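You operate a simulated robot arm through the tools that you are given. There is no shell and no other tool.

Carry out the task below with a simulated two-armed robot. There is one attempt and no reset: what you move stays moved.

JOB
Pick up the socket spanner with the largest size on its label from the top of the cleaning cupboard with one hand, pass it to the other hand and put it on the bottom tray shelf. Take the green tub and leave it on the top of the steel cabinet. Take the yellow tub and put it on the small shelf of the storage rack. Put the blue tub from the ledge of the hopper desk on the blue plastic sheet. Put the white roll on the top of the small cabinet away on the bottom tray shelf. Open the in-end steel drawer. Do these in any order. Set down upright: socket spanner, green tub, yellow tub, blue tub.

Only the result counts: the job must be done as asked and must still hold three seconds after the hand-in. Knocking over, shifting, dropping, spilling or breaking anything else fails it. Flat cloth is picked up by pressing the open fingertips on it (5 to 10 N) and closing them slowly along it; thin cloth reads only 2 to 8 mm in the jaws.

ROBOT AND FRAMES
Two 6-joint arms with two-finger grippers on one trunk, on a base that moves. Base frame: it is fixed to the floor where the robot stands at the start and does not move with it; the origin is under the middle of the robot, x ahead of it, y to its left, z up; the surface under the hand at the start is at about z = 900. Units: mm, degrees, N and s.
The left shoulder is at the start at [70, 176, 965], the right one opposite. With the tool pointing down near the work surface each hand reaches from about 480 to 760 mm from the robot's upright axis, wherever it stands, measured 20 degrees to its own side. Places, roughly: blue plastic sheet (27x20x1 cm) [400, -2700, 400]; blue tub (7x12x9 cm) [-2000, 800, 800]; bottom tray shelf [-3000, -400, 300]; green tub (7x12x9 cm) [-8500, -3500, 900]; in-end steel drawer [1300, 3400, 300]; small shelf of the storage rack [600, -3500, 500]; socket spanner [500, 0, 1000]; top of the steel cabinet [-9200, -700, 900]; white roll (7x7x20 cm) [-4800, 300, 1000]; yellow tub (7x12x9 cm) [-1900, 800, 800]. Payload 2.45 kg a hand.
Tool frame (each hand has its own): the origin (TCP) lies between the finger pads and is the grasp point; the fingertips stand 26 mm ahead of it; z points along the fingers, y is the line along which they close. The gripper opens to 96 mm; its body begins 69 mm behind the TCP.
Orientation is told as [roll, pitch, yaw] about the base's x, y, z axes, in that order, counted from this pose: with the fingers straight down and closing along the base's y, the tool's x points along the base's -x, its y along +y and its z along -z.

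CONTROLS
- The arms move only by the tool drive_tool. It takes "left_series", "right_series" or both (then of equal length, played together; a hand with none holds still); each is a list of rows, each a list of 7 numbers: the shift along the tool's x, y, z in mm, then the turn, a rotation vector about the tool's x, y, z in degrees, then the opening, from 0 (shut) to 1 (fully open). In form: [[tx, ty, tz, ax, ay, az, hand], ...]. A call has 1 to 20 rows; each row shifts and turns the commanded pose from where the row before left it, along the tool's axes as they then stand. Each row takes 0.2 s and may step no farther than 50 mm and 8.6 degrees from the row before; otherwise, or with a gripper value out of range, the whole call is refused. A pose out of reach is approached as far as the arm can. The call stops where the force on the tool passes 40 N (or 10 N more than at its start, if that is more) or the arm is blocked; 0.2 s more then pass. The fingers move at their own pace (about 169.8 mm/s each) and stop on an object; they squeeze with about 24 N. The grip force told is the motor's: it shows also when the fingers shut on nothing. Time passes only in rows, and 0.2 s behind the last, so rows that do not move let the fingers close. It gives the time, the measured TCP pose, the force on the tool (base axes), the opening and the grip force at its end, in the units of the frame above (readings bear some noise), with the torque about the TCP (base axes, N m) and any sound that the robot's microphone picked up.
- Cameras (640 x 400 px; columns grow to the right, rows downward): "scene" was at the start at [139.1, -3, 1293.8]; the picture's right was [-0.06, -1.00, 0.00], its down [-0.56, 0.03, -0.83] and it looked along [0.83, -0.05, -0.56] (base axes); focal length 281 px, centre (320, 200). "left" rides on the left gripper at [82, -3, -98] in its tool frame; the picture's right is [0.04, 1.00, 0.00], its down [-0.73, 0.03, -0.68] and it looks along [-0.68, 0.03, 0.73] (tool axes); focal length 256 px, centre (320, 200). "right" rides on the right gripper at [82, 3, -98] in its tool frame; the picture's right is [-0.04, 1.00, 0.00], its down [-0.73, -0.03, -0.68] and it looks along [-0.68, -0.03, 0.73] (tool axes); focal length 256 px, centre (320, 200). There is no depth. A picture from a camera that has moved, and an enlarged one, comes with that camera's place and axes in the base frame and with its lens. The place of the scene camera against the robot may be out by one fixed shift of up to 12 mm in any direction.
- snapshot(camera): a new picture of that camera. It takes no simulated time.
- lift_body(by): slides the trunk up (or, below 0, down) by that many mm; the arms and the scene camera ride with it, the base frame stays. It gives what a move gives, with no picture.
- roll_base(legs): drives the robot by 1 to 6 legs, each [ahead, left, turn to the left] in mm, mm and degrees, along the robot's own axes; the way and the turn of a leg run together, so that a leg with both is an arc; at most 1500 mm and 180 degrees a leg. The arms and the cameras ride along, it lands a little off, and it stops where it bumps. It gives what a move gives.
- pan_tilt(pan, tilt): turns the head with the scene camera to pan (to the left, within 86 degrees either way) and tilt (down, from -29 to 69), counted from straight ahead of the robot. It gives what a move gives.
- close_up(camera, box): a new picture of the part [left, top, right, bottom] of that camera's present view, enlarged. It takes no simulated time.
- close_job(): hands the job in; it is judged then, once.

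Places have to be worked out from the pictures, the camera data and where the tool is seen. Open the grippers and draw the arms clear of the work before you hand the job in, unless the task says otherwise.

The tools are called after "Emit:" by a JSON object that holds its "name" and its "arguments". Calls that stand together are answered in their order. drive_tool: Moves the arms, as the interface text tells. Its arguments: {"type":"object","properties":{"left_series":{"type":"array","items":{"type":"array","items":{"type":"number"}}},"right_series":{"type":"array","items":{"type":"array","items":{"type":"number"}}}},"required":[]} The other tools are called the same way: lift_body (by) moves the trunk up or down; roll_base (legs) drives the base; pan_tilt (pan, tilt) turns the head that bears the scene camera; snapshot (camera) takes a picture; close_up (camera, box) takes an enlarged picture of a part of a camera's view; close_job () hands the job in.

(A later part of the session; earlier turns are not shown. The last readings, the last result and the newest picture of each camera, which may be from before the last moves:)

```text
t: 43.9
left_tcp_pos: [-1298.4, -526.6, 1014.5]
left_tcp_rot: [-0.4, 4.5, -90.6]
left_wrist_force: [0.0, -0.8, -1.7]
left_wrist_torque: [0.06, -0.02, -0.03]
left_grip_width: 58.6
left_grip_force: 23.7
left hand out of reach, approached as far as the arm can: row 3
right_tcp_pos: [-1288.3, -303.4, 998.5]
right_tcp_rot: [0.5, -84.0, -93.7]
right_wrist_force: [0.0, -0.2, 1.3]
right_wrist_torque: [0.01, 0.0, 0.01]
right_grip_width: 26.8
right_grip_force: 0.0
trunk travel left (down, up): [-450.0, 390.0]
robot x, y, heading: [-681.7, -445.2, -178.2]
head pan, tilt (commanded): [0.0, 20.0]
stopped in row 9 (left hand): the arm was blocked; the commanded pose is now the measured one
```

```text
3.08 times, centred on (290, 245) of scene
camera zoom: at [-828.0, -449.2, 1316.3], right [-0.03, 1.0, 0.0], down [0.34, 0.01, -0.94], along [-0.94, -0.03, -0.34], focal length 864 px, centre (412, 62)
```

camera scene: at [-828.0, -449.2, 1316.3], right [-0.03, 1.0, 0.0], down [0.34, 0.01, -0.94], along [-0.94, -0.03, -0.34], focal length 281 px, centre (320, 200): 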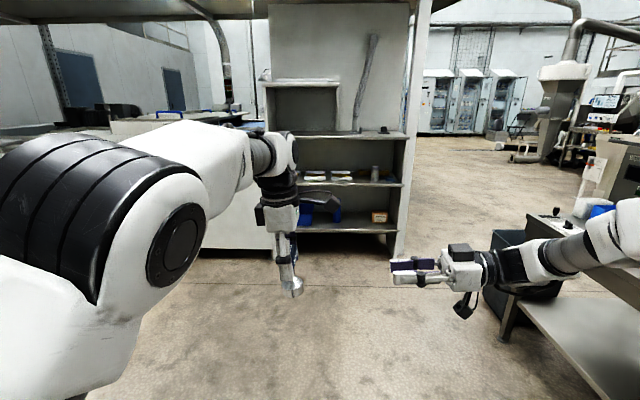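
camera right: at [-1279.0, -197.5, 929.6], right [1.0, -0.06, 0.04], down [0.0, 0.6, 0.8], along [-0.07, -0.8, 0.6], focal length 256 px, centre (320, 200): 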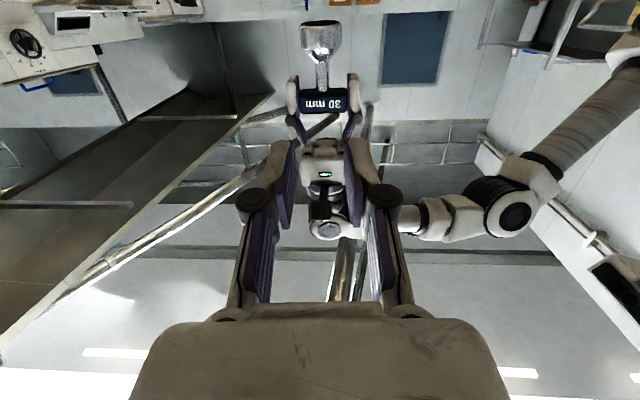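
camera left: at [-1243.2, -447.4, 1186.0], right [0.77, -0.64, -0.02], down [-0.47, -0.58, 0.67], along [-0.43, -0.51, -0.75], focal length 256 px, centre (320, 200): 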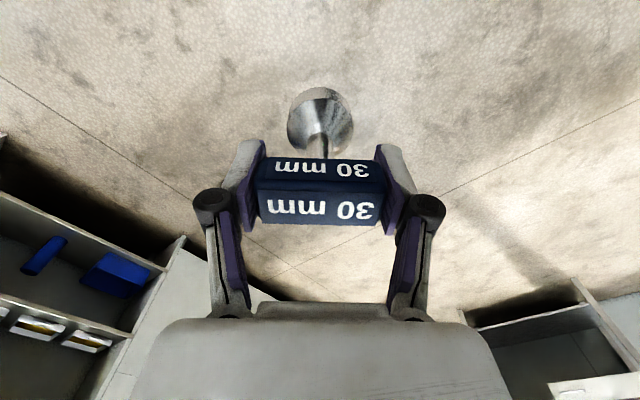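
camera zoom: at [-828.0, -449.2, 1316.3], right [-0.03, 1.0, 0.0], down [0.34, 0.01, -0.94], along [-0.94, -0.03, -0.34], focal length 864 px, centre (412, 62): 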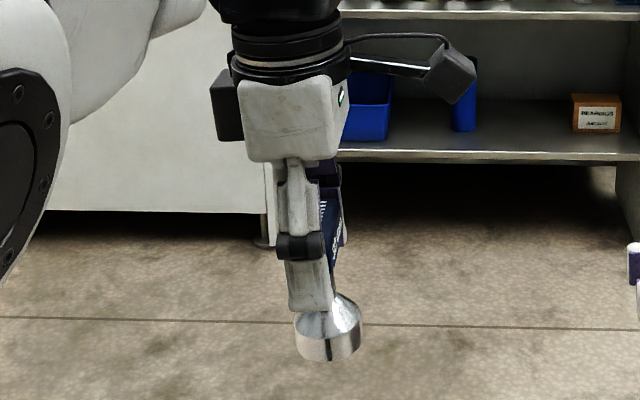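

The zoom shows the stem about 29 mm long (z about 978 to 1007), 16 mm thick, with the left fingertips reaching partly alongside it. So the right fingers must go in narrow (about 20 mm) and centred at z ≈ 993; I align its yaw and height and advance 100 mm before re-measuring.

Emit:
{"name": "drive_tool", "arguments": {"right_series": [[0, 0, 0, -2.9, 0, -0.3, 0.28], [-9, 0, 0, 0, 0, 0, 0.28], [-9, 0, 0, 0, 0, 0, 0.28], [0, 0, 35, 0, 0, 0, 0.28], [0, 0, 35, 0, 0, 0, 0.28], [0, 0, 30, 0, 0, 0, 0.28], [0, 0, 0, 0, 0, 0, 0.21]]}}

Emit:
{"name": "snapshot", "arguments": {"camera": "right"}}

Emit:
{"name": "close_up", "arguments": {"camera": "right", "box": [240, 0, 400, 160]}}

```text
t: 45.5
left_tcp_pos: [-1298.1, -523.9, 1014.9]
left_tcp_rot: [-0.3, 4.4, -90.7]
left_wrist_force: [0.2, 0.6, -2.2]
left_wrist_torque: [-0.04, 0.04, -0.01]
left_grip_width: 58.8
left_grip_force: 24.2
right_tcp_pos: [-1290.1, -402.9, 1006.6]
right_tcp_rot: [0.0, -84.0, -90.4]
right_wrist_force: [-0.2, 0.9, -0.3]
right_wrist_torque: [-0.03, 0.0, 0.0]
right_grip_width: 20.0
right_grip_force: 0.0
trunk travel left (down, up): [-450.0, 390.0]
robot x, y, heading: [-686.1, -449.8, -178.5]
head pan, tilt (commanded): [0.0, 20.0]
```

```text
taken
camera right: at [-1285.8, -298.5, 937.4], right [1.0, -0.01, 0.04], down [-0.03, 0.6, 0.8], along [-0.03, -0.8, 0.6], focal length 256 px, centre (320, 200)
```

right: 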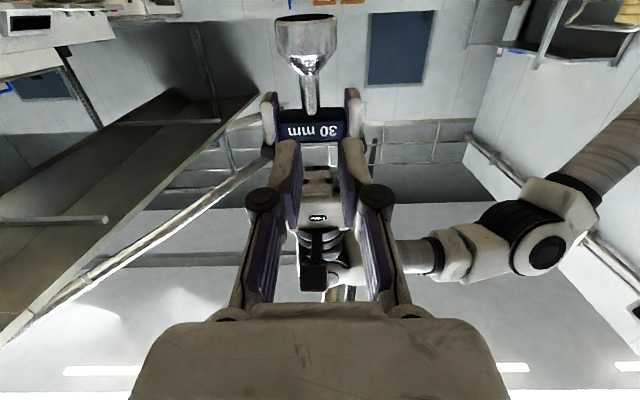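

```text
2.50 times, centred on (320, 80) of right
camera zoom: at [-1285.8, -298.5, 937.4], right [1.0, -0.01, 0.04], down [-0.03, 0.6, 0.8], along [-0.03, -0.8, 0.6], focal length 640 px, centre (320, 500)
```

zoom: 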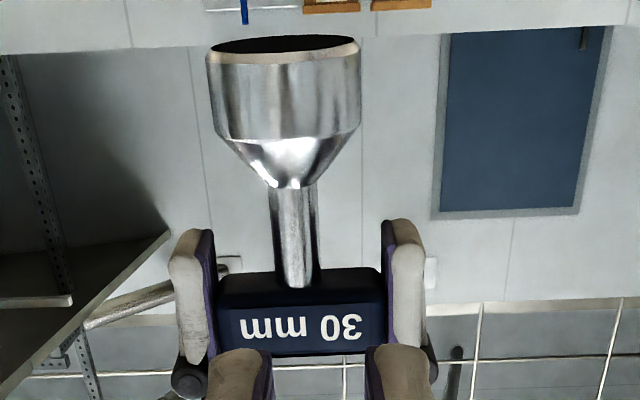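

The stem is level with the right hand's axis but 9 mm to its left (tool −y). I shift over and advance 80 mm so the tips stop just short of the left fingers, then check alignment.

Emit:
{"name": "drive_tool", "arguments": {"right_series": [[0, -9, 0, 0, 0, 0, 0.21], [0, 0, 40, 0, 0, 0, 0.21], [0, 0, 38, 0, 0, 0, 0.21], [0, 0, 0, 0, 0, 0, 0.21]]}}

Emit:
{"name": "snapshot", "arguments": {"camera": "right"}}

Emit:
{"name": "close_up", "arguments": {"camera": "right", "box": [240, 60, 400, 220]}}

Emit:
{"name": "close_up", "arguments": {"camera": "scene", "box": [240, 180, 400, 310]}}

```text
t: 46.5
left_tcp_pos: [-1297.9, -524.6, 1014.9]
left_tcp_rot: [-0.4, 4.4, -90.6]
left_wrist_force: [0.0, -0.2, -2.3]
left_wrist_torque: [-0.03, -0.02, 0.01]
left_grip_width: 58.9
left_grip_force: 24.1
right_tcp_pos: [-1299.1, -477.9, 997.6]
right_tcp_rot: [0.1, -84.0, -90.5]
right_wrist_force: [0.2, 0.1, -0.5]
right_wrist_torque: [-0.02, 0.03, 0.01]
right_grip_width: 20.2
right_grip_force: 0.0
trunk travel left (down, up): [-450.0, 390.0]
robot x, y, heading: [-685.1, -448.1, -178.1]
head pan, tilt (commanded): [0.0, 20.0]
```

```text
taken
camera right: at [-1293.9, -373.8, 928.3], right [1.0, -0.01, 0.04], down [-0.03, 0.6, 0.8], along [-0.03, -0.8, 0.6], focal length 256 px, centre (320, 200)
```

right: 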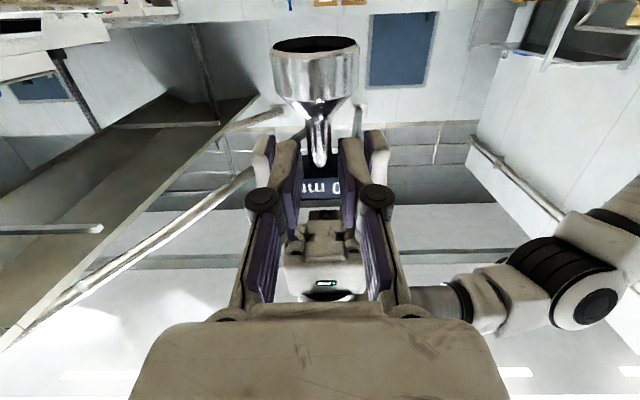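

```text
2.50 times, centred on (320, 140) of right
camera zoom: at [-1293.9, -373.8, 928.3], right [1.0, -0.01, 0.04], down [-0.03, 0.6, 0.8], along [-0.03, -0.8, 0.6], focal length 640 px, centre (320, 350)
```

zoom: 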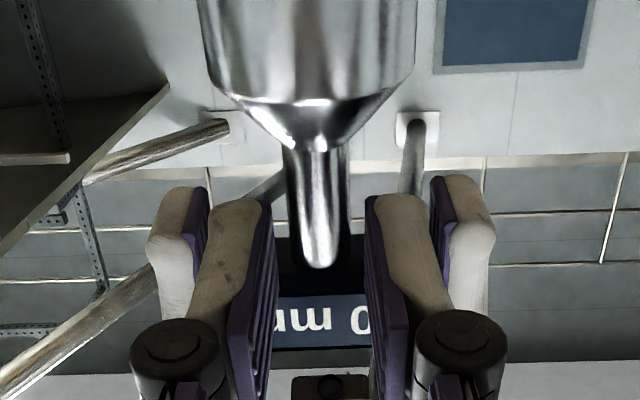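

```text
3.08 times, centred on (320, 245) of scene
camera zoom: at [-827.8, -448.0, 1316.3], right [-0.03, 1.0, 0.0], down [0.34, 0.01, -0.94], along [-0.94, -0.03, -0.34], focal length 864 px, centre (320, 62)
```

zoom: 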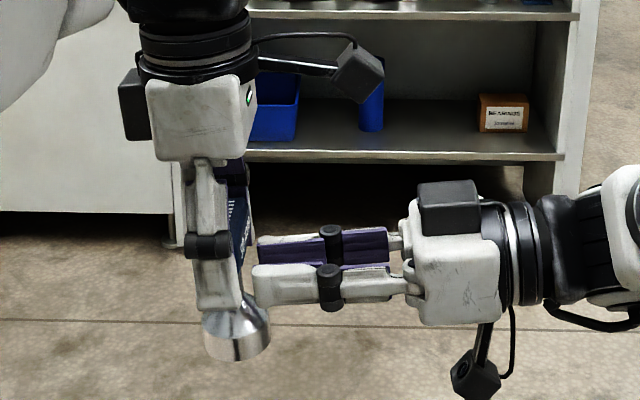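

The stem is centred between the right fingers, and its free length lies from about 13 mm above to 18 mm below the right hand's axis. I advance the last 43 mm so the pads straddle the stem.

Emit:
{"name": "drive_tool", "arguments": {"right_series": [[0, 0, 15, 0, 0, 0, 0.21], [0, 0, 14, 0, 0, 0, 0.21], [0, 0, 14, 0, 0, 0, 0.21], [0, 0, 0, 0, 0, 0, 0.21]]}}

Emit:
{"name": "snapshot", "arguments": {"camera": "right"}}

Emit:
{"name": "close_up", "arguments": {"camera": "scene", "box": [240, 180, 400, 310]}}

```text
t: 47.5
left_tcp_pos: [-1298.7, -525.8, 1016.0]
left_tcp_rot: [-0.3, 4.4, -90.8]
left_wrist_force: [0.2, -0.3, -3.0]
left_wrist_torque: [0.01, 0.02, 0.01]
left_grip_width: 58.9
left_grip_force: 24.1
right_tcp_pos: [-1298.2, -523.6, 993.6]
right_tcp_rot: [0.3, -84.0, -90.4]
right_wrist_force: [-0.3, 0.2, 0.5]
right_wrist_torque: [0.0, 0.01, -0.03]
right_grip_width: 20.2
right_grip_force: 0.1
trunk travel left (down, up): [-450.0, 390.0]
robot x, y, heading: [-685.5, -447.0, -178.4]
head pan, tilt (commanded): [0.0, 20.0]
```

```text
taken
camera right: at [-1295.2, -417.3, 923.9], right [1.0, -0.01, 0.04], down [-0.03, 0.6, 0.8], along [-0.03, -0.8, 0.6], focal length 256 px, centre (320, 200)
```

right: 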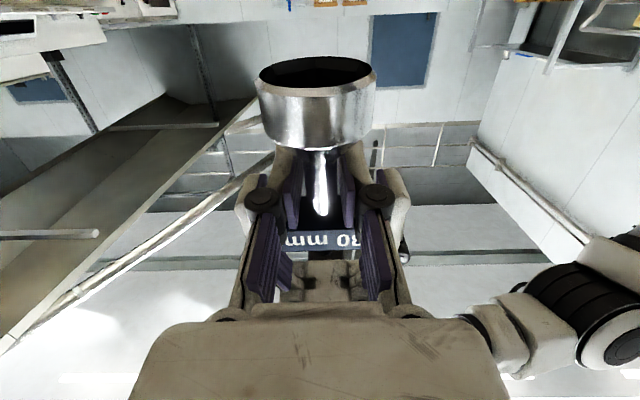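

```text
3.08 times, centred on (320, 245) of scene
camera zoom: at [-827.9, -448.4, 1316.3], right [-0.03, 1.0, 0.0], down [0.34, 0.01, -0.94], along [-0.94, -0.03, -0.34], focal length 864 px, centre (320, 62)
```

zoom: 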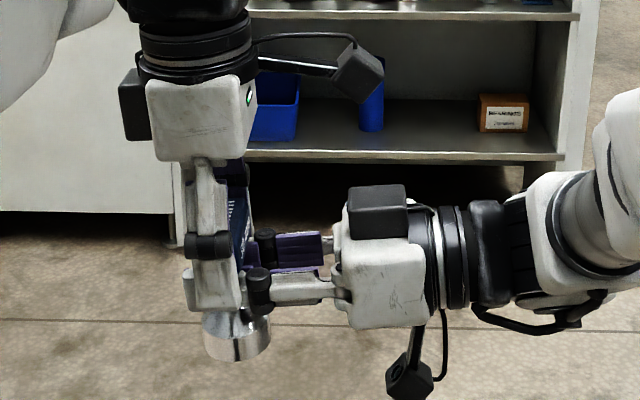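

The pads straddle the stem with no contact force. I close the right hand gently on the stem while the left still holds the handle.

Emit:
{"name": "drive_tool", "arguments": {"right_series": [[0, 0, 0, 0, 0, 0, 0.16], [0, 0, 0, 0, 0, 0, 0], [0, 0, 0, 0, 0, 0, 0], [0, 0, 0, 0, 0, 0, 0]]}}

Emit:
{"name": "snapshot", "arguments": {"camera": "right"}}

```text
t: 48.5
left_tcp_pos: [-1299.8, -527.8, 1015.2]
left_tcp_rot: [-0.4, 4.5, -90.7]
left_wrist_force: [-11.9, 1.9, -5.0]
left_wrist_torque: [0.0, 0.07, 0.03]
left_grip_width: 58.7
left_grip_force: 24.3
right_tcp_pos: [-1298.4, -522.6, 993.3]
right_tcp_rot: [0.2, -84.1, -90.4]
right_wrist_force: [12.0, -3.5, 2.5]
right_wrist_torque: [0.04, 0.23, 0.01]
right_grip_width: 14.6
right_grip_force: 24.4
trunk travel left (down, up): [-450.0, 390.0]
robot x, y, heading: [-684.4, -447.7, -178.4]
head pan, tilt (commanded): [0.0, 20.0]
```

```text
taken
camera right: at [-1295.1, -417.5, 923.9], right [1.0, -0.01, 0.04], down [-0.03, 0.6, 0.8], along [-0.03, -0.8, 0.6], focal length 256 px, centre (320, 200)
```

right: 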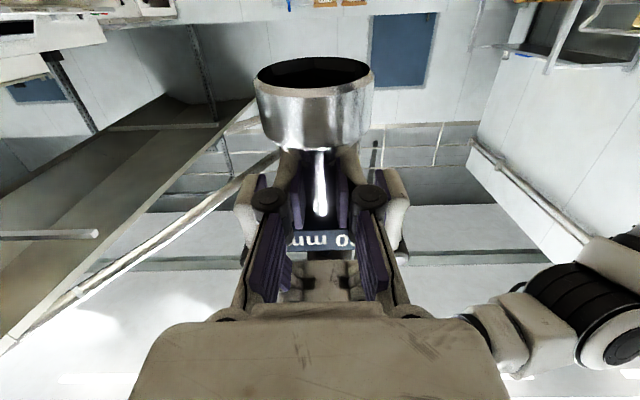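

The right hand holds the stem at 14.6 mm with 24 N. I open the left hand and draw it straight up off the handle.

Emit:
{"name": "drive_tool", "arguments": {"left_series": [[0, 0, 0, 0, 0, 0, 0.7], [0, 0, 0, 0, 0, 0, 1], [0, 0, 0, 0, 0, 0, 1]]}}

Emit:
{"name": "drive_tool", "arguments": {"left_series": [[0, 0, -20, 0, 0, 0, 1], [0, 0, -30, 0, 0, 0, 1], [0, 0, -35, 0, 0, 0, 1], [0, 0, -35, 0, 0, 0, 1], [0, 0, 0, 0, 0, 0, 1]]}}

Emit:
{"name": "snapshot", "arguments": {"camera": "scene"}}

Emit:
{"name": "snapshot", "arguments": {"camera": "right"}}

```text
t: 49.3
left_tcp_pos: [-1298.4, -526.1, 1016.7]
left_tcp_rot: [-0.3, 4.5, -90.8]
left_wrist_force: [-0.4, -0.2, 0.3]
left_wrist_torque: [0.03, 0.01, -0.01]
left_grip_width: 96.0
left_grip_force: 0.0
right_tcp_pos: [-1299.8, -521.9, 992.9]
right_tcp_rot: [0.4, -84.0, -90.6]
right_wrist_force: [-1.3, -0.8, -0.9]
right_wrist_torque: [0.0, -0.03, 0.01]
right_grip_width: 14.2
right_grip_force: 23.9
trunk travel left (down, up): [-450.0, 390.0]
robot x, y, heading: [-683.1, -445.3, -178.1]
head pan, tilt (commanded): [0.0, 20.0]
```

```text
t: 50.5
left_tcp_pos: [-1298.2, -532.1, 1133.4]
left_tcp_rot: [-0.3, 4.1, -91.1]
left_wrist_force: [-0.1, 0.2, 0.2]
left_wrist_torque: [0.02, 0.03, -0.01]
left_grip_width: 96.1
left_grip_force: 0.0
right_tcp_pos: [-1298.8, -522.5, 994.2]
right_tcp_rot: [0.1, -84.0, -90.4]
right_wrist_force: [0.1, 0.7, 0.3]
right_wrist_torque: [0.02, -0.02, 0.0]
right_grip_width: 14.4
right_grip_force: 23.8
trunk travel left (down, up): [-450.0, 390.0]
robot x, y, heading: [-684.9, -446.8, -178.0]
head pan, tilt (commanded): [0.0, 20.0]
```

```text
taken
camera scene: at [-827.6, -448.6, 1316.4], right [-0.03, 1.0, 0.0], down [0.34, 0.01, -0.94], along [-0.94, -0.03, -0.34], focal length 281 px, centre (320, 200)
```

scene: 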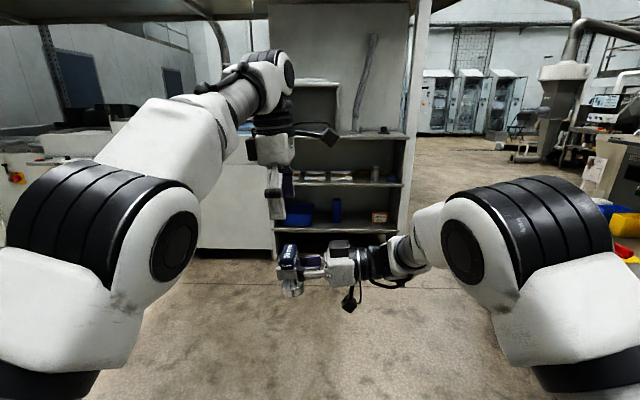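

```text
taken
camera right: at [-1295.0, -417.2, 924.0], right [1.0, -0.01, 0.04], down [-0.03, 0.6, 0.8], along [-0.03, -0.8, 0.6], focal length 256 px, centre (320, 200)
```

right: 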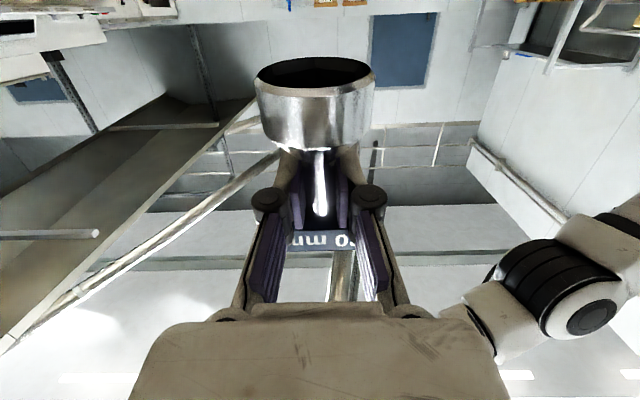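

The spanner is now firmly in the right hand and upright apart from about 4°. I move the left hand back out of the way and turn it down-facing forward, and bring the right hand over to its own side.

Emit:
{"name": "drive_tool", "arguments": {"left_series": [[-34.6, 28.4, 0, 0, 0, 0, 1], [-34.6, 28.4, 0, 0, 0, 0, 1], [-34.6, 28.4, 0, 0, 0, 0, 1], [-34.6, 28.4, 0, 0, 0, 0, 1], [-34.6, 28.4, 0, 0, 0, 0, 1], [0, 0, 0, 0, -2, 7.9, 1], [0, 0, 0, 0, -2, 7.9, 1], [0, 0, 0, 0, 0, 7.9, 1], [0, 0, 0, 0, 0, 7.9, 1], [0, 0, 0, 0, 0, 7.9, 1], [0, 0, 0, 0, 0, 7.9, 1], [0, 0, 0, 0, 0, 7.9, 1], [0, 0, 0, 0, 0, 7.9, 1], [0, 0, 0, 0, 0, 7.9, 1], [0, 0, 0, 0, 0, 7.9, 1], [0, 0, 0, 0, 0, 7.9, 1], [0, 0, 0, 0, 0, 0, 0.5]]}}

Emit:
{"name": "drive_tool", "arguments": {"right_series": [[3.8, -10.4, -36.1, 0, 0, 0, 0], [3.8, -10.4, -36.1, 0, 0, 0, 0], [3.8, -10.4, -36.1, 0, 0, 0, 0], [3.8, -10.4, -36.1, 0, 0, 0, 0], [3.8, -10.4, -36.1, 0, 0, 0, 0], [3.8, -10.4, -36.1, 0, 0, 0, 0], [3.8, -10.4, -36.1, 0, 0, 0, 0], [0, 0, 0, 7.96, 0, 0.84, 0], [0, 0, 0, 7.96, 0, 0.84, 0], [0, 0, 0, 7.96, 0, 0.84, 0], [0, 0, 0, 7.96, 0, 0.84, 0], [0, 0, 0, 7.96, 0, 0.84, 0], [0, 0, 0, 7.96, 0, 0.84, 0], [0, 0, 0, 7.96, 0, 0.84, 0], [0, 0, 0, 7.96, 0, 0.84, 0], [0, 0, 0, 7.96, 0, 0.84, 0], [0, 0, 0, 7.96, 0, 0.84, 0], [0, 0, 0, 7.96, 0, 0.84, 0], [0, 0, 0, 0, -4.4, 0, 0], [0, 0, 0, 0, 0, 0, 0]]}}

Emit:
{"name": "snapshot", "arguments": {"camera": "scene"}}

Emit:
{"name": "snapshot", "arguments": {"camera": "right"}}

```text
t: 54.1
left_tcp_pos: [-1160.8, -707.0, 1122.4]
left_tcp_rot: [-0.1, -0.9, -177.9]
left_wrist_force: [0.2, 0.7, 0.4]
left_wrist_torque: [-0.02, 0.0, 0.0]
left_grip_width: 47.7
left_grip_force: 0.1
left hand out of reach, approached as far as the arm can: row 15
right_tcp_pos: [-1300.3, -522.3, 992.5]
right_tcp_rot: [0.3, -84.0, -90.5]
right_wrist_force: [0.2, 0.6, 0.4]
right_wrist_torque: [0.0, 0.0, 0.0]
right_grip_width: 14.6
right_grip_force: 23.9
trunk travel left (down, up): [-450.0, 390.0]
robot x, y, heading: [-684.0, -445.9, -178.2]
head pan, tilt (commanded): [0.0, 20.0]
```

```text
t: 58.3
left_tcp_pos: [-1161.7, -707.0, 1121.5]
left_tcp_rot: [-0.3, -1.0, -177.8]
left_wrist_force: [0.2, 0.5, 0.3]
left_wrist_torque: [0.0, 0.03, 0.02]
left_grip_width: 48.1
left_grip_force: 0.0
right_tcp_pos: [-1376.6, -261.9, 1000.1]
right_tcp_rot: [14.4, -88.1, -179.4]
right_wrist_force: [0.6, -0.4, -2.3]
right_wrist_torque: [0.0, 0.03, 0.0]
right_grip_width: 14.5
right_grip_force: 23.6
right hand out of reach, approached as far as the arm can: row 17, 18, 19
trunk travel left (down, up): [-450.0, 390.0]
robot x, y, heading: [-683.6, -450.8, -178.2]
head pan, tilt (commanded): [0.0, 20.0]
```

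```text
taken
camera scene: at [-827.4, -448.8, 1316.4], right [-0.03, 1.0, 0.0], down [0.34, 0.01, -0.94], along [-0.94, -0.03, -0.34], focal length 281 px, centre (320, 200)
```

scene: 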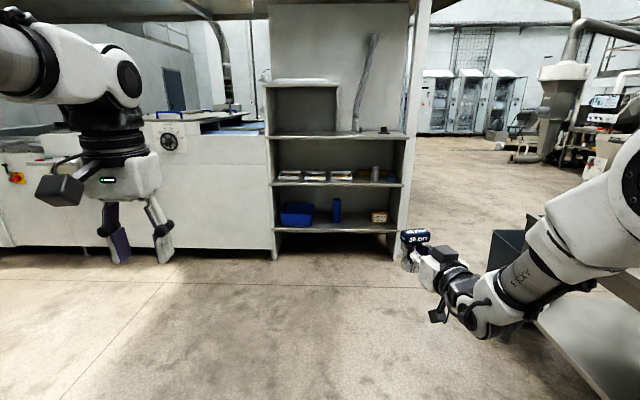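

```text
taken
camera right: at [-1277.2, -240.5, 923.8], right [0.26, -0.96, 0.05], down [0.62, 0.2, 0.76], along [-0.74, -0.16, 0.65], focal length 256 px, centre (320, 200)
```

right: 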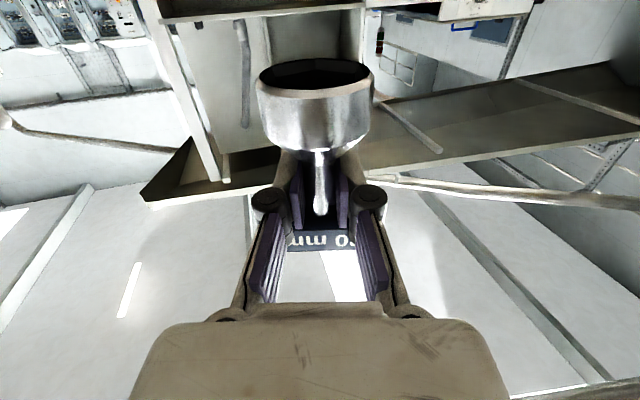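

The right hand now holds the spanner pointing ahead (about 13° left), level and upright. I lower the trunk fully and drive up to a stop short of the rack, a little to its right, to measure the shelf from close by.

Emit:
{"name": "lift_body", "arguments": {"by": -450}}

Emit:
{"name": "roll_base", "arguments": {"legs": [[0, 0, -1.8], [1300, -90, 0]]}}

Emit:
{"name": "pan_tilt", "arguments": {"pan": -10, "tilt": 30}}

Emit:
{"name": "snapshot", "arguments": {"camera": "scene"}}

Emit:
{"name": "snapshot", "arguments": {"camera": "right"}}

```text
refused: -450 is not a number from -400 to 400
```

```text
t: 65.1
left_tcp_pos: [-2440.5, -591.1, 1120.5]
left_tcp_rot: [-0.2, -0.7, 179.9]
left_wrist_force: [-0.5, -1.3, 0.0]
left_wrist_torque: [-0.01, -0.02, -0.01]
left_grip_width: 47.8
left_grip_force: 0.0
right_tcp_pos: [-2634.0, -138.1, 1000.5]
right_tcp_rot: [14.4, -87.9, 178.4]
right_wrist_force: [0.0, 1.1, -3.3]
right_wrist_torque: [-0.01, 0.06, 0.0]
right_grip_width: 14.6
right_grip_force: 24.3
trunk travel left (down, up): [-450.0, 390.0]
robot x, y, heading: [-1953.9, -352.6, 179.7]
head pan, tilt (commanded): [0.0, 20.0]
```

```text
t: 65.8
left_tcp_pos: [-2439.1, -590.6, 1121.8]
left_tcp_rot: [-0.1, -1.0, 179.9]
left_wrist_force: [0.6, -0.6, -0.4]
left_wrist_torque: [-0.02, -0.03, -0.01]
left_grip_width: 48.2
left_grip_force: 0.1
right_tcp_pos: [-2635.7, -139.1, 1000.9]
right_tcp_rot: [14.2, -88.0, 178.6]
right_wrist_force: [0.1, 0.2, -2.0]
right_wrist_torque: [0.0, 0.03, -0.01]
right_grip_width: 14.0
right_grip_force: 24.6
trunk travel left (down, up): [-450.0, 390.0]
robot x, y, heading: [-1956.0, -349.9, 179.5]
head pan, tilt (commanded): [-10.0, 30.0]
```

```text
taken
camera scene: at [-2091.2, -330.9, 1300.3], right [0.18, 0.98, 0.0], down [0.49, -0.09, -0.87], along [-0.85, 0.16, -0.5], focal length 281 px, centre (320, 200)
```

scene: 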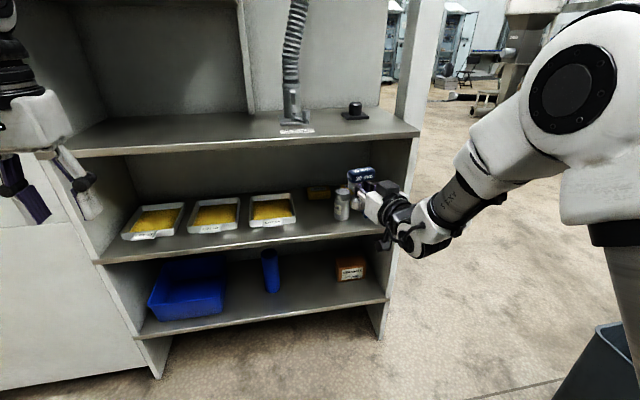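

```text
taken
camera right: at [-2536.2, -120.6, 923.6], right [0.22, -0.97, 0.05], down [0.63, 0.18, 0.76], along [-0.75, -0.14, 0.65], focal length 256 px, centre (320, 200)
```

right: 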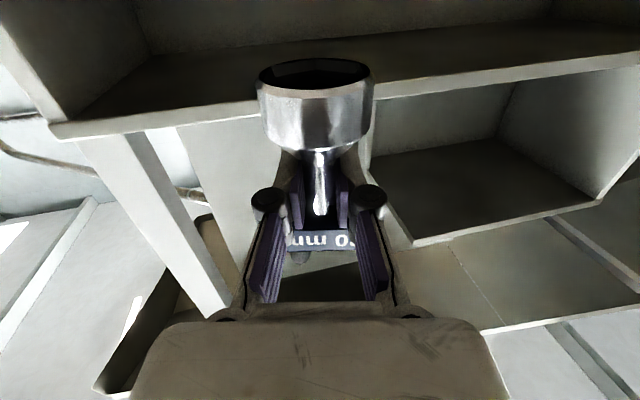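

The base is now at (−1956, −350) and the shelves' fronts are about 200 mm beyond the right hand. I lower the trunk in two steps and look again.

Emit:
{"name": "lift_body", "arguments": {"by": -400}}

Emit:
{"name": "lift_body", "arguments": {"by": -50}}

Emit:
{"name": "snapshot", "arguments": {"camera": "scene"}}

Emit:
{"name": "snapshot", "arguments": {"camera": "right"}}

Emit:
{"name": "snapshot", "arguments": {"camera": "left"}}

```text
t: 69.7
left_tcp_pos: [-2438.8, -590.9, 720.7]
left_tcp_rot: [-0.2, -1.0, 179.9]
left_wrist_force: [0.7, 0.9, 0.1]
left_wrist_torque: [0.01, -0.04, 0.03]
left_grip_width: 47.9
left_grip_force: 0.1
right_tcp_pos: [-2634.9, -138.1, 598.8]
right_tcp_rot: [14.3, -88.0, 178.5]
right_wrist_force: [0.0, 0.1, -2.4]
right_wrist_torque: [-0.02, 0.0, 0.01]
right_grip_width: 14.3
right_grip_force: 24.0
trunk travel left (down, up): [-50.0, 790.0]
robot x, y, heading: [-1952.3, -348.0, 179.3]
head pan, tilt (commanded): [-10.0, 30.0]
```

```text
t: 70.6
left_tcp_pos: [-2438.8, -591.9, 671.9]
left_tcp_rot: [-0.3, -1.0, 179.9]
left_wrist_force: [0.3, -0.4, -0.3]
left_wrist_torque: [0.04, -0.03, 0.01]
left_grip_width: 47.8
left_grip_force: 0.0
right_tcp_pos: [-2634.2, -139.3, 550.4]
right_tcp_rot: [14.3, -88.0, 178.4]
right_wrist_force: [0.2, 0.1, -2.6]
right_wrist_torque: [-0.03, -0.02, 0.05]
right_grip_width: 14.3
right_grip_force: 24.1
trunk travel left (down, up): [0.0, 840.0]
robot x, y, heading: [-1952.9, -348.5, 179.4]
head pan, tilt (commanded): [-10.0, 30.0]
```

```text
taken
camera scene: at [-2090.8, -330.9, 850.3], right [0.18, 0.98, 0.0], down [0.49, -0.09, -0.87], along [-0.85, 0.16, -0.5], focal length 281 px, centre (320, 200)
```

scene: 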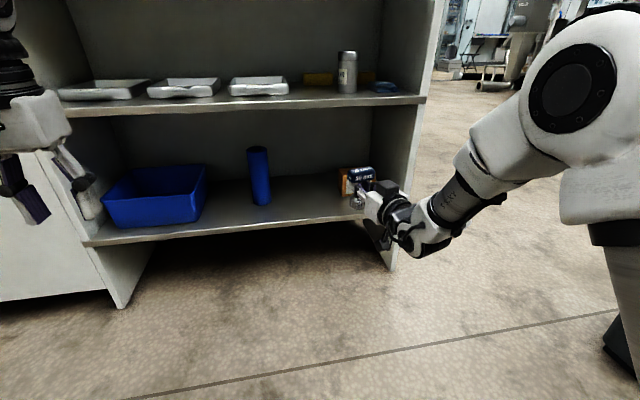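

```text
taken
camera right: at [-2536.0, -120.6, 473.8], right [0.22, -0.97, 0.05], down [0.63, 0.18, 0.76], along [-0.74, -0.14, 0.65], focal length 256 px, centre (320, 200)
```

right: 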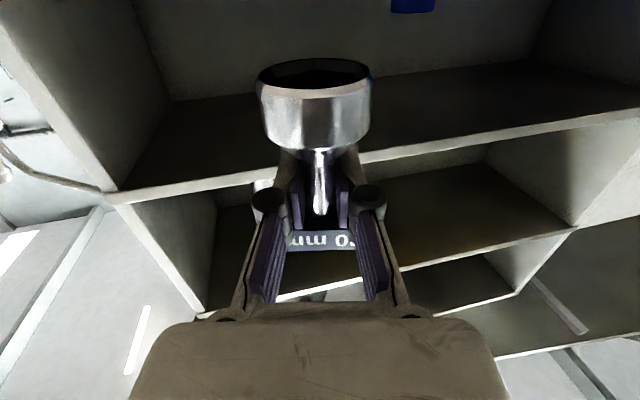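

```text
taken
camera left: at [-2356.0, -587.2, 770.8], right [0.04, -1.0, 0.0], down [-0.72, -0.03, 0.69], along [-0.69, -0.02, -0.72], focal length 256 px, centre (320, 200)
```

left: 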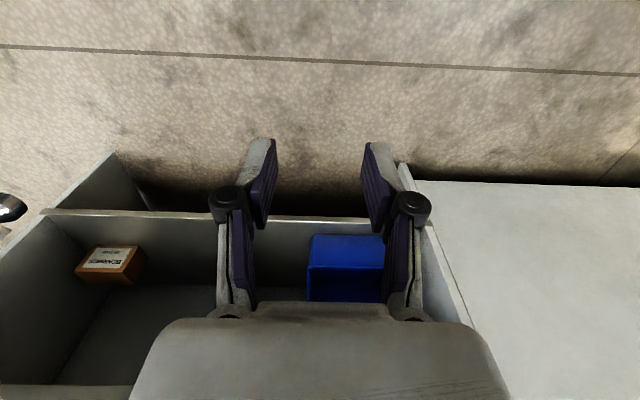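

From the new views the bottom shelf's front edge is near x ≈ −2850, z ≈ 330, but the spread is too large. I lower the free left hand 150 mm in front of the rack to get a second wrist view for triangulating the edge.

Emit:
{"name": "close_up", "arguments": {"camera": "left", "box": [0, 140, 240, 290]}}

Emit:
{"name": "drive_tool", "arguments": {"left_series": [[0, 0, 40, 0, 0, 0, 0.5], [0, 0, 40, 0, 0, 0, 0.5], [0, 0, 40, 0, 0, 0, 0.5], [0, 0, 40, 0, 0, 0, 0.5], [0, 0, 0, 0, 0, 0, 0.5]]}}

Emit:
{"name": "snapshot", "arguments": {"camera": "left"}}

```text
2.67 times, centred on (120, 215) of left
camera zoom: at [-2356.0, -587.2, 770.8], right [0.04, -1.0, 0.0], down [-0.72, -0.03, 0.69], along [-0.69, -0.02, -0.72], focal length 683 px, centre (853, 160)
```

zoom: 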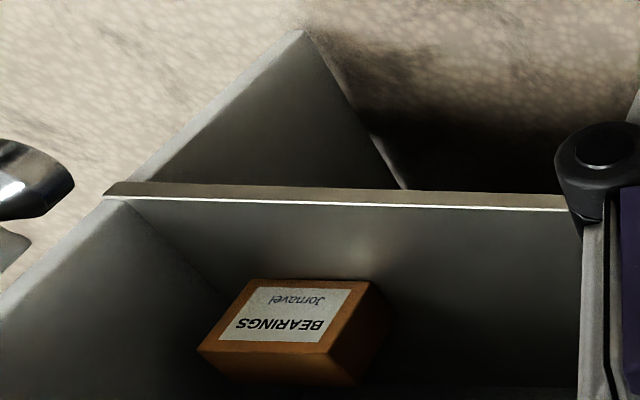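

```text
t: 71.8
left_tcp_pos: [-2440.7, -590.7, 512.0]
left_tcp_rot: [-0.2, -0.8, 179.9]
left_wrist_force: [0.5, -0.5, -0.2]
left_wrist_torque: [-0.03, 0.03, 0.01]
left_grip_width: 48.1
left_grip_force: 0.2
right_tcp_pos: [-2635.7, -138.3, 549.9]
right_tcp_rot: [14.3, -88.0, 178.5]
right_wrist_force: [-0.2, -0.1, -3.1]
right_wrist_torque: [-0.01, -0.01, -0.04]
right_grip_width: 14.4
right_grip_force: 23.7
trunk travel left (down, up): [0.0, 840.0]
robot x, y, heading: [-1950.1, -351.5, 179.5]
head pan, tilt (commanded): [-10.0, 30.0]
```

```text
taken
camera left: at [-2358.0, -586.2, 610.6], right [0.04, -1.0, 0.0], down [-0.72, -0.03, 0.69], along [-0.69, -0.02, -0.72], focal length 256 px, centre (320, 200)
```

left: 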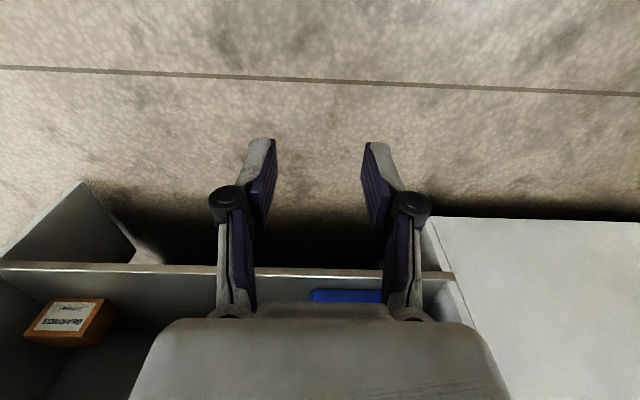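

I zoom in on the same edge in the second view.

Emit:
{"name": "close_up", "arguments": {"camera": "left", "box": [0, 200, 240, 350]}}

```text
2.67 times, centred on (120, 275) of left
camera zoom: at [-2358.0, -586.2, 610.6], right [0.04, -1.0, 0.0], down [-0.72, -0.03, 0.69], along [-0.69, -0.02, -0.72], focal length 683 px, centre (853, 0)
```

zoom: 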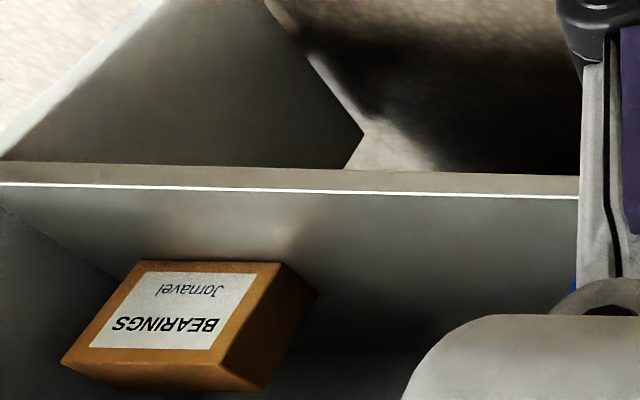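

Triangulation puts the shelf's top front edge at about x = −2879, z = 316, and the bearings box begins at about x = −3014, y > −66. The spanner's foot is about 58 mm below the right TCP, so I lower the right hand to z ≈ 430 here and then roll forward about 290 mm to bring the spanner some 50 mm inside the edge at y ≈ −150.

Emit:
{"name": "drive_tool", "arguments": {"right_series": [[40, 0, 0, 0, 0, 0, 0], [40, 0, 0, 0, 0, 0, 0], [40, 0, 0, 0, 0, 0, 0], [0, 0, 0, 0, 0, 0, 0]]}}

Emit:
{"name": "roll_base", "arguments": {"legs": [[240, 10, 0]]}}

Emit:
{"name": "snapshot", "arguments": {"camera": "scene"}}

Emit:
{"name": "snapshot", "arguments": {"camera": "right"}}

Emit:
{"name": "snapshot", "arguments": {"camera": "left"}}

```text
t: 72.8
left_tcp_pos: [-2440.1, -590.3, 512.0]
left_tcp_rot: [-0.2, -0.9, 179.9]
left_wrist_force: [0.7, -0.2, -0.5]
left_wrist_torque: [0.01, -0.04, -0.03]
left_grip_width: 47.9
left_grip_force: 0.0
right_tcp_pos: [-2660.2, -146.7, 452.8]
right_tcp_rot: [41.7, -87.0, 152.8]
right_wrist_force: [-0.3, -1.1, -2.4]
right_wrist_torque: [0.01, 0.01, 0.01]
right_grip_width: 14.2
right_grip_force: 24.0
right hand out of reach, approached as far as the arm can: row 1, 2, 3
trunk travel left (down, up): [0.0, 840.0]
robot x, y, heading: [-1951.3, -349.0, 179.4]
head pan, tilt (commanded): [-10.0, 30.0]
```

```text
t: 74.6
left_tcp_pos: [-2680.6, -598.5, 511.9]
left_tcp_rot: [-0.3, -0.9, 179.9]
left_wrist_force: [0.1, -0.5, -0.3]
left_wrist_torque: [0.01, -0.03, -0.01]
left_grip_width: 48.1
left_grip_force: 0.1
right_tcp_pos: [-2900.7, -156.2, 452.9]
right_tcp_rot: [41.5, -86.9, 152.8]
right_wrist_force: [1.3, -0.4, -2.3]
right_wrist_torque: [-0.01, -0.03, -0.03]
right_grip_width: 14.5
right_grip_force: 23.9
trunk travel left (down, up): [0.0, 840.0]
robot x, y, heading: [-2189.7, -358.2, 179.6]
head pan, tilt (commanded): [-10.0, 30.0]
```

```text
taken
camera scene: at [-2330.8, -339.0, 850.3], right [0.18, 0.98, 0.0], down [0.49, -0.09, -0.87], along [-0.85, 0.16, -0.5], focal length 281 px, centre (320, 200)
```

scene: 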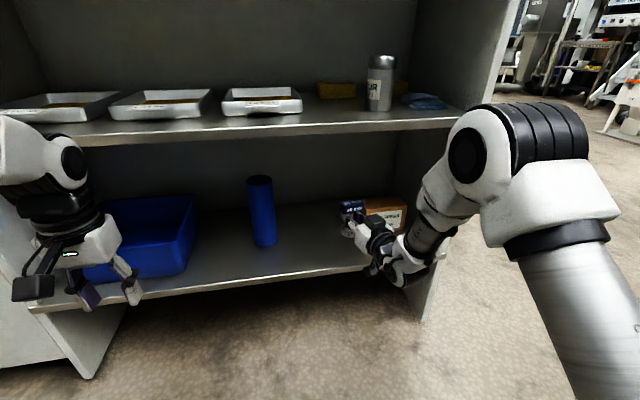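

```text
taken
camera right: at [-2800.5, -137.3, 377.3], right [0.24, -0.97, 0.08], down [0.61, 0.21, 0.76], along [-0.75, -0.14, 0.65], focal length 256 px, centre (320, 200)
```

right: 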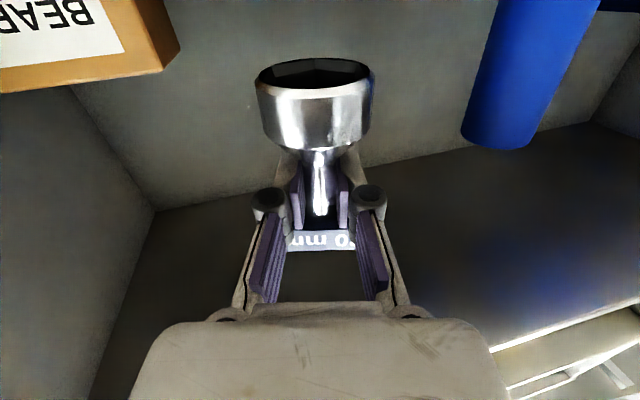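

```text
taken
camera left: at [-2597.7, -594.4, 611.1], right [0.04, -1.0, 0.0], down [-0.72, -0.03, 0.69], along [-0.69, -0.02, -0.72], focal length 256 px, centre (320, 200)
```

left: 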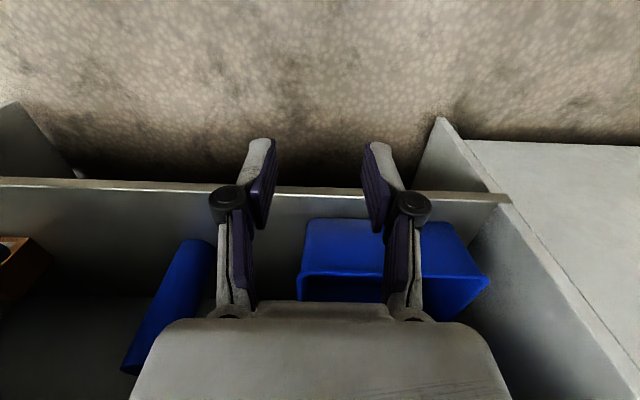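

The right arm stops short of the commanded height because of its wrist bend, and now reads (−2901, −156, 453). I back off 250 mm and try a more comfortable pose: farther out and yawed about 20° left, to see if it can go lower.

Emit:
{"name": "roll_base", "arguments": {"legs": [[-250, 0, 0]]}}

Emit:
{"name": "drive_tool", "arguments": {"right_series": [[0, 0, 25, -5, 0, -0.15, 0], [0, 0, 25, -5, 0, -0.15, 0], [0, 0, 25, -5, 0, -0.15, 0], [0, 0, 25, -5, 0, -0.15, 0], [0, 0, 0, 0, 0, 0, 0]]}}

Emit:
{"name": "snapshot", "arguments": {"camera": "scene"}}

```text
t: 76.4
left_tcp_pos: [-2426.8, -602.2, 511.6]
left_tcp_rot: [-0.2, -0.9, -179.7]
left_wrist_force: [0.1, -0.3, 0.4]
left_wrist_torque: [-0.02, 0.01, -0.01]
left_grip_width: 47.9
left_grip_force: 0.2
right_tcp_pos: [-2651.9, -160.8, 452.8]
right_tcp_rot: [41.4, -86.8, 153.1]
right_wrist_force: [0.5, 0.2, -3.2]
right_wrist_torque: [0.03, 0.01, 0.0]
right_grip_width: 14.3
right_grip_force: 23.8
trunk travel left (down, up): [0.0, 840.0]
robot x, y, heading: [-1942.7, -359.7, 180.2]
head pan, tilt (commanded): [-10.0, 30.0]
```

```text
t: 77.6
left_tcp_pos: [-2428.4, -603.1, 511.2]
left_tcp_rot: [-0.2, -0.7, -179.7]
left_wrist_force: [1.3, -0.2, -1.0]
left_wrist_torque: [-0.08, 0.04, 0.01]
left_grip_width: 47.9
left_grip_force: 0.1
right_tcp_pos: [-2743.0, -197.4, 449.2]
right_tcp_rot: [52.7, -87.3, 162.1]
right_wrist_force: [0.0, -1.2, -2.9]
right_wrist_torque: [-0.01, 0.01, -0.01]
right_grip_width: 14.1
right_grip_force: 24.2
trunk travel left (down, up): [0.0, 840.0]
robot x, y, heading: [-1941.3, -358.6, 179.9]
head pan, tilt (commanded): [-10.0, 30.0]
```

```text
taken
camera scene: at [-2080.4, -341.0, 850.3], right [0.18, 0.98, 0.0], down [0.49, -0.09, -0.87], along [-0.85, 0.15, -0.5], focal length 281 px, centre (320, 200)
```

scene: 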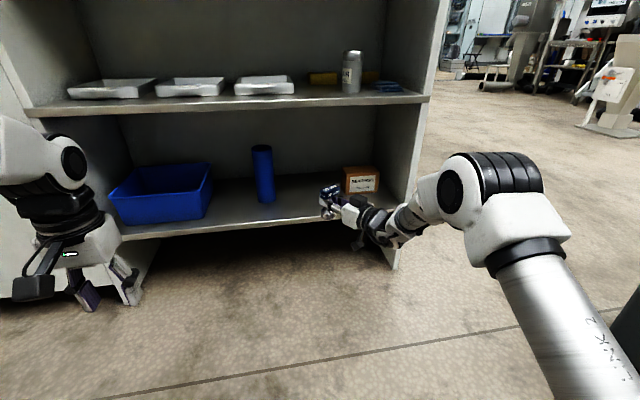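

That pose is reachable: TCP (−2743, −197, 449), pointing about 35° left of ahead. I test lowering it by 80 mm here in free space.

Emit:
{"name": "drive_tool", "arguments": {"right_series": [[30, 0, 0, 0, 0, 0, 0], [30, 0, 0, 0, 0, 0, 0], [25, 0, 0, 0, 0, 0, 0], [0, 0, 0, 0, 0, 0, 0]]}}

Emit:
{"name": "snapshot", "arguments": {"camera": "right"}}

Emit:
{"name": "snapshot", "arguments": {"camera": "scene"}}

```text
t: 78.6
left_tcp_pos: [-2428.1, -602.3, 510.4]
left_tcp_rot: [-0.2, -0.7, -179.7]
left_wrist_force: [-0.5, 0.4, -0.3]
left_wrist_torque: [-0.02, -0.02, 0.0]
left_grip_width: 48.0
left_grip_force: 0.1
right_tcp_pos: [-2739.0, -198.8, 363.8]
right_tcp_rot: [53.3, -87.3, 161.2]
right_wrist_force: [-0.4, -0.2, -3.1]
right_wrist_torque: [0.01, 0.03, 0.04]
right_grip_width: 14.6
right_grip_force: 24.2
trunk travel left (down, up): [0.0, 840.0]
robot x, y, heading: [-1941.5, -357.8, 179.8]
head pan, tilt (commanded): [-10.0, 30.0]
```

```text
taken
camera right: at [-2653.0, -147.8, 287.0], right [0.57, -0.82, 0.08], down [0.51, 0.42, 0.75], along [-0.65, -0.39, 0.66], focal length 256 px, centre (320, 200)
```

right: 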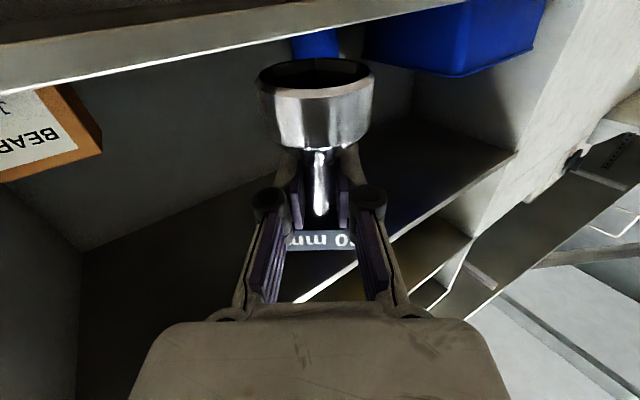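

```text
taken
camera scene: at [-2080.4, -341.0, 850.2], right [0.18, 0.98, 0.0], down [0.49, -0.09, -0.87], along [-0.85, 0.15, -0.5], focal length 281 px, centre (320, 200)
```

scene: 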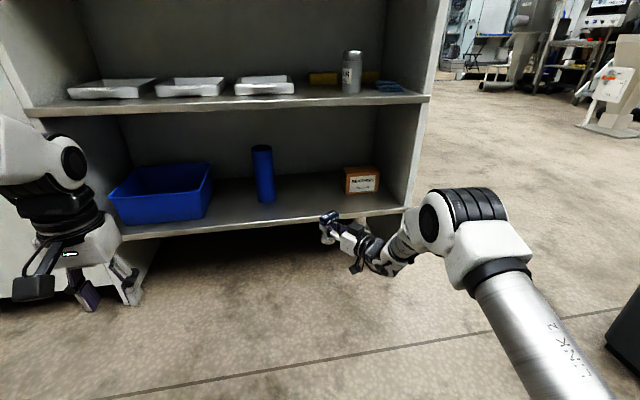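

The shelf edge appears in the right camera too, which fixes the shelf top at about z = 320.5 and so the front edge at about x = −2873. I raise the hand again, take out a 2° sideways tilt, then roll forward 168 mm and 68 mm to the right to put the spanner about 38 mm inside the edge.

Emit:
{"name": "drive_tool", "arguments": {"right_series": [[-38, 0, 0, 0, 0, -1.1, 0], [-37, 0, 0, 0, 0, -1.1, 0], [0, 0, 0, 0, 0, 0, 0]]}}

Emit:
{"name": "roll_base", "arguments": {"legs": [[168, -68, 0]]}}

Emit:
{"name": "snapshot", "arguments": {"camera": "scene"}}

Emit:
{"name": "snapshot", "arguments": {"camera": "right"}}

```text
t: 79.4
left_tcp_pos: [-2427.8, -603.1, 511.9]
left_tcp_rot: [-0.1, -0.9, -179.7]
left_wrist_force: [0.0, -0.4, -0.3]
left_wrist_torque: [-0.02, -0.02, 0.04]
left_grip_width: 48.1
left_grip_force: 0.0
right_tcp_pos: [-2744.6, -198.7, 441.7]
right_tcp_rot: [-2.8, -88.4, -142.5]
right_wrist_force: [-0.3, 0.7, -1.4]
right_wrist_torque: [0.01, -0.01, 0.01]
right_grip_width: 14.2
right_grip_force: 23.4
trunk travel left (down, up): [0.0, 840.0]
robot x, y, heading: [-1942.1, -361.5, 179.9]
head pan, tilt (commanded): [-10.0, 30.0]
```

```text
t: 80.9
left_tcp_pos: [-2596.7, -535.0, 510.2]
left_tcp_rot: [-0.2, -0.8, -179.5]
left_wrist_force: [0.1, -0.7, -1.0]
left_wrist_torque: [-0.03, 0.01, -0.02]
left_grip_width: 48.0
left_grip_force: 0.1
right_tcp_pos: [-2915.1, -132.2, 441.4]
right_tcp_rot: [-2.2, -88.4, -143.0]
right_wrist_force: [-0.3, -0.7, -2.2]
right_wrist_torque: [-0.02, 0.0, 0.01]
right_grip_width: 14.4
right_grip_force: 24.2
trunk travel left (down, up): [0.0, 840.0]
robot x, y, heading: [-2109.0, -291.4, -180.0]
head pan, tilt (commanded): [-10.0, 30.0]
```

```text
taken
camera scene: at [-2249.8, -273.1, 850.2], right [0.17, 0.99, 0.0], down [0.49, -0.09, -0.87], along [-0.85, 0.15, -0.5], focal length 281 px, centre (320, 200)
```

scene: 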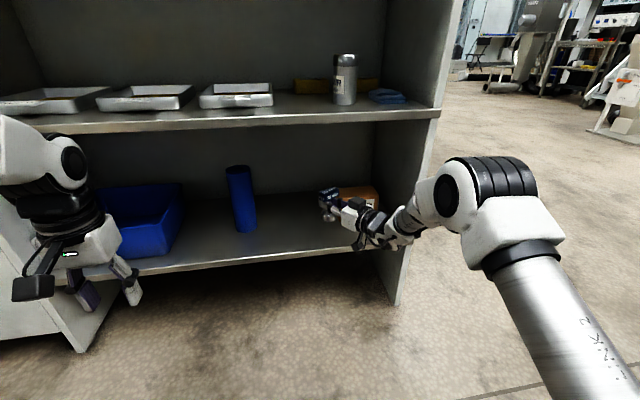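

```text
taken
camera right: at [-2830.2, -78.3, 363.9], right [0.57, -0.82, 0.04], down [0.52, 0.4, 0.75], along [-0.63, -0.41, 0.66], focal length 256 px, centre (320, 200)
```

right: 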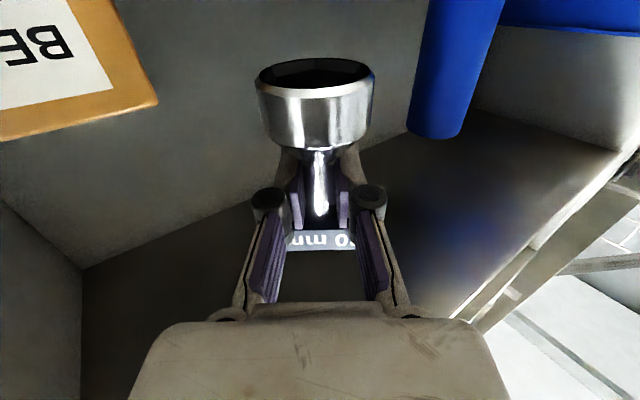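

The hand is over the shelf at (−2915, −132, 441), about 42 mm inside the edge, with the hand camera about 43 mm outside it. I lower in small steps and watch the force.

Emit:
{"name": "drive_tool", "arguments": {"right_series": [[20, 0, 0, 0, 0, 0, 0], [20, 0, 0, 0, 0, 0, 0], [10, 0, 0, 0, 0, 0, 0], [0, 0, 0, 0, 0, 0, 0]]}}

Emit:
{"name": "close_up", "arguments": {"camera": "scene", "box": [280, 150, 440, 290]}}

Emit:
{"name": "snapshot", "arguments": {"camera": "right"}}

```text
t: 81.9
left_tcp_pos: [-2597.5, -534.6, 511.4]
left_tcp_rot: [-0.2, -0.8, -179.5]
left_wrist_force: [-0.5, 0.2, -0.3]
left_wrist_torque: [0.02, -0.01, -0.01]
left_grip_width: 47.9
left_grip_force: 0.2
right_tcp_pos: [-2914.9, -130.6, 390.5]
right_tcp_rot: [-2.1, -88.3, -143.1]
right_wrist_force: [0.2, 0.1, -2.3]
right_wrist_torque: [0.0, 0.03, -0.02]
right_grip_width: 14.4
right_grip_force: 24.0
trunk travel left (down, up): [0.0, 840.0]
robot x, y, heading: [-2109.3, -291.2, -180.0]
head pan, tilt (commanded): [-10.0, 30.0]
```

```text
2.86 times, centred on (360, 220) of scene
camera zoom: at [-2249.9, -273.0, 850.3], right [0.17, 0.99, 0.0], down [0.49, -0.09, -0.87], along [-0.85, 0.15, -0.5], focal length 802 px, centre (206, 143)
```

zoom: 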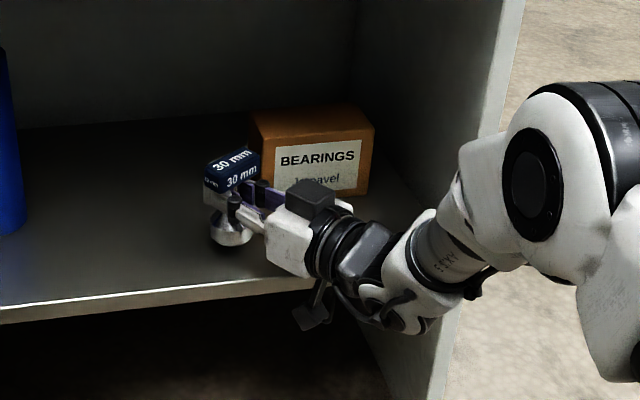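

```text
taken
camera right: at [-2830.4, -76.7, 313.4], right [0.57, -0.82, 0.04], down [0.52, 0.4, 0.75], along [-0.63, -0.41, 0.66], focal length 256 px, centre (320, 200)
```

right: 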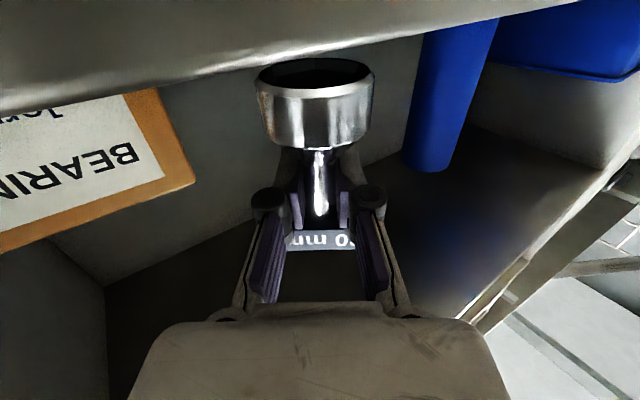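

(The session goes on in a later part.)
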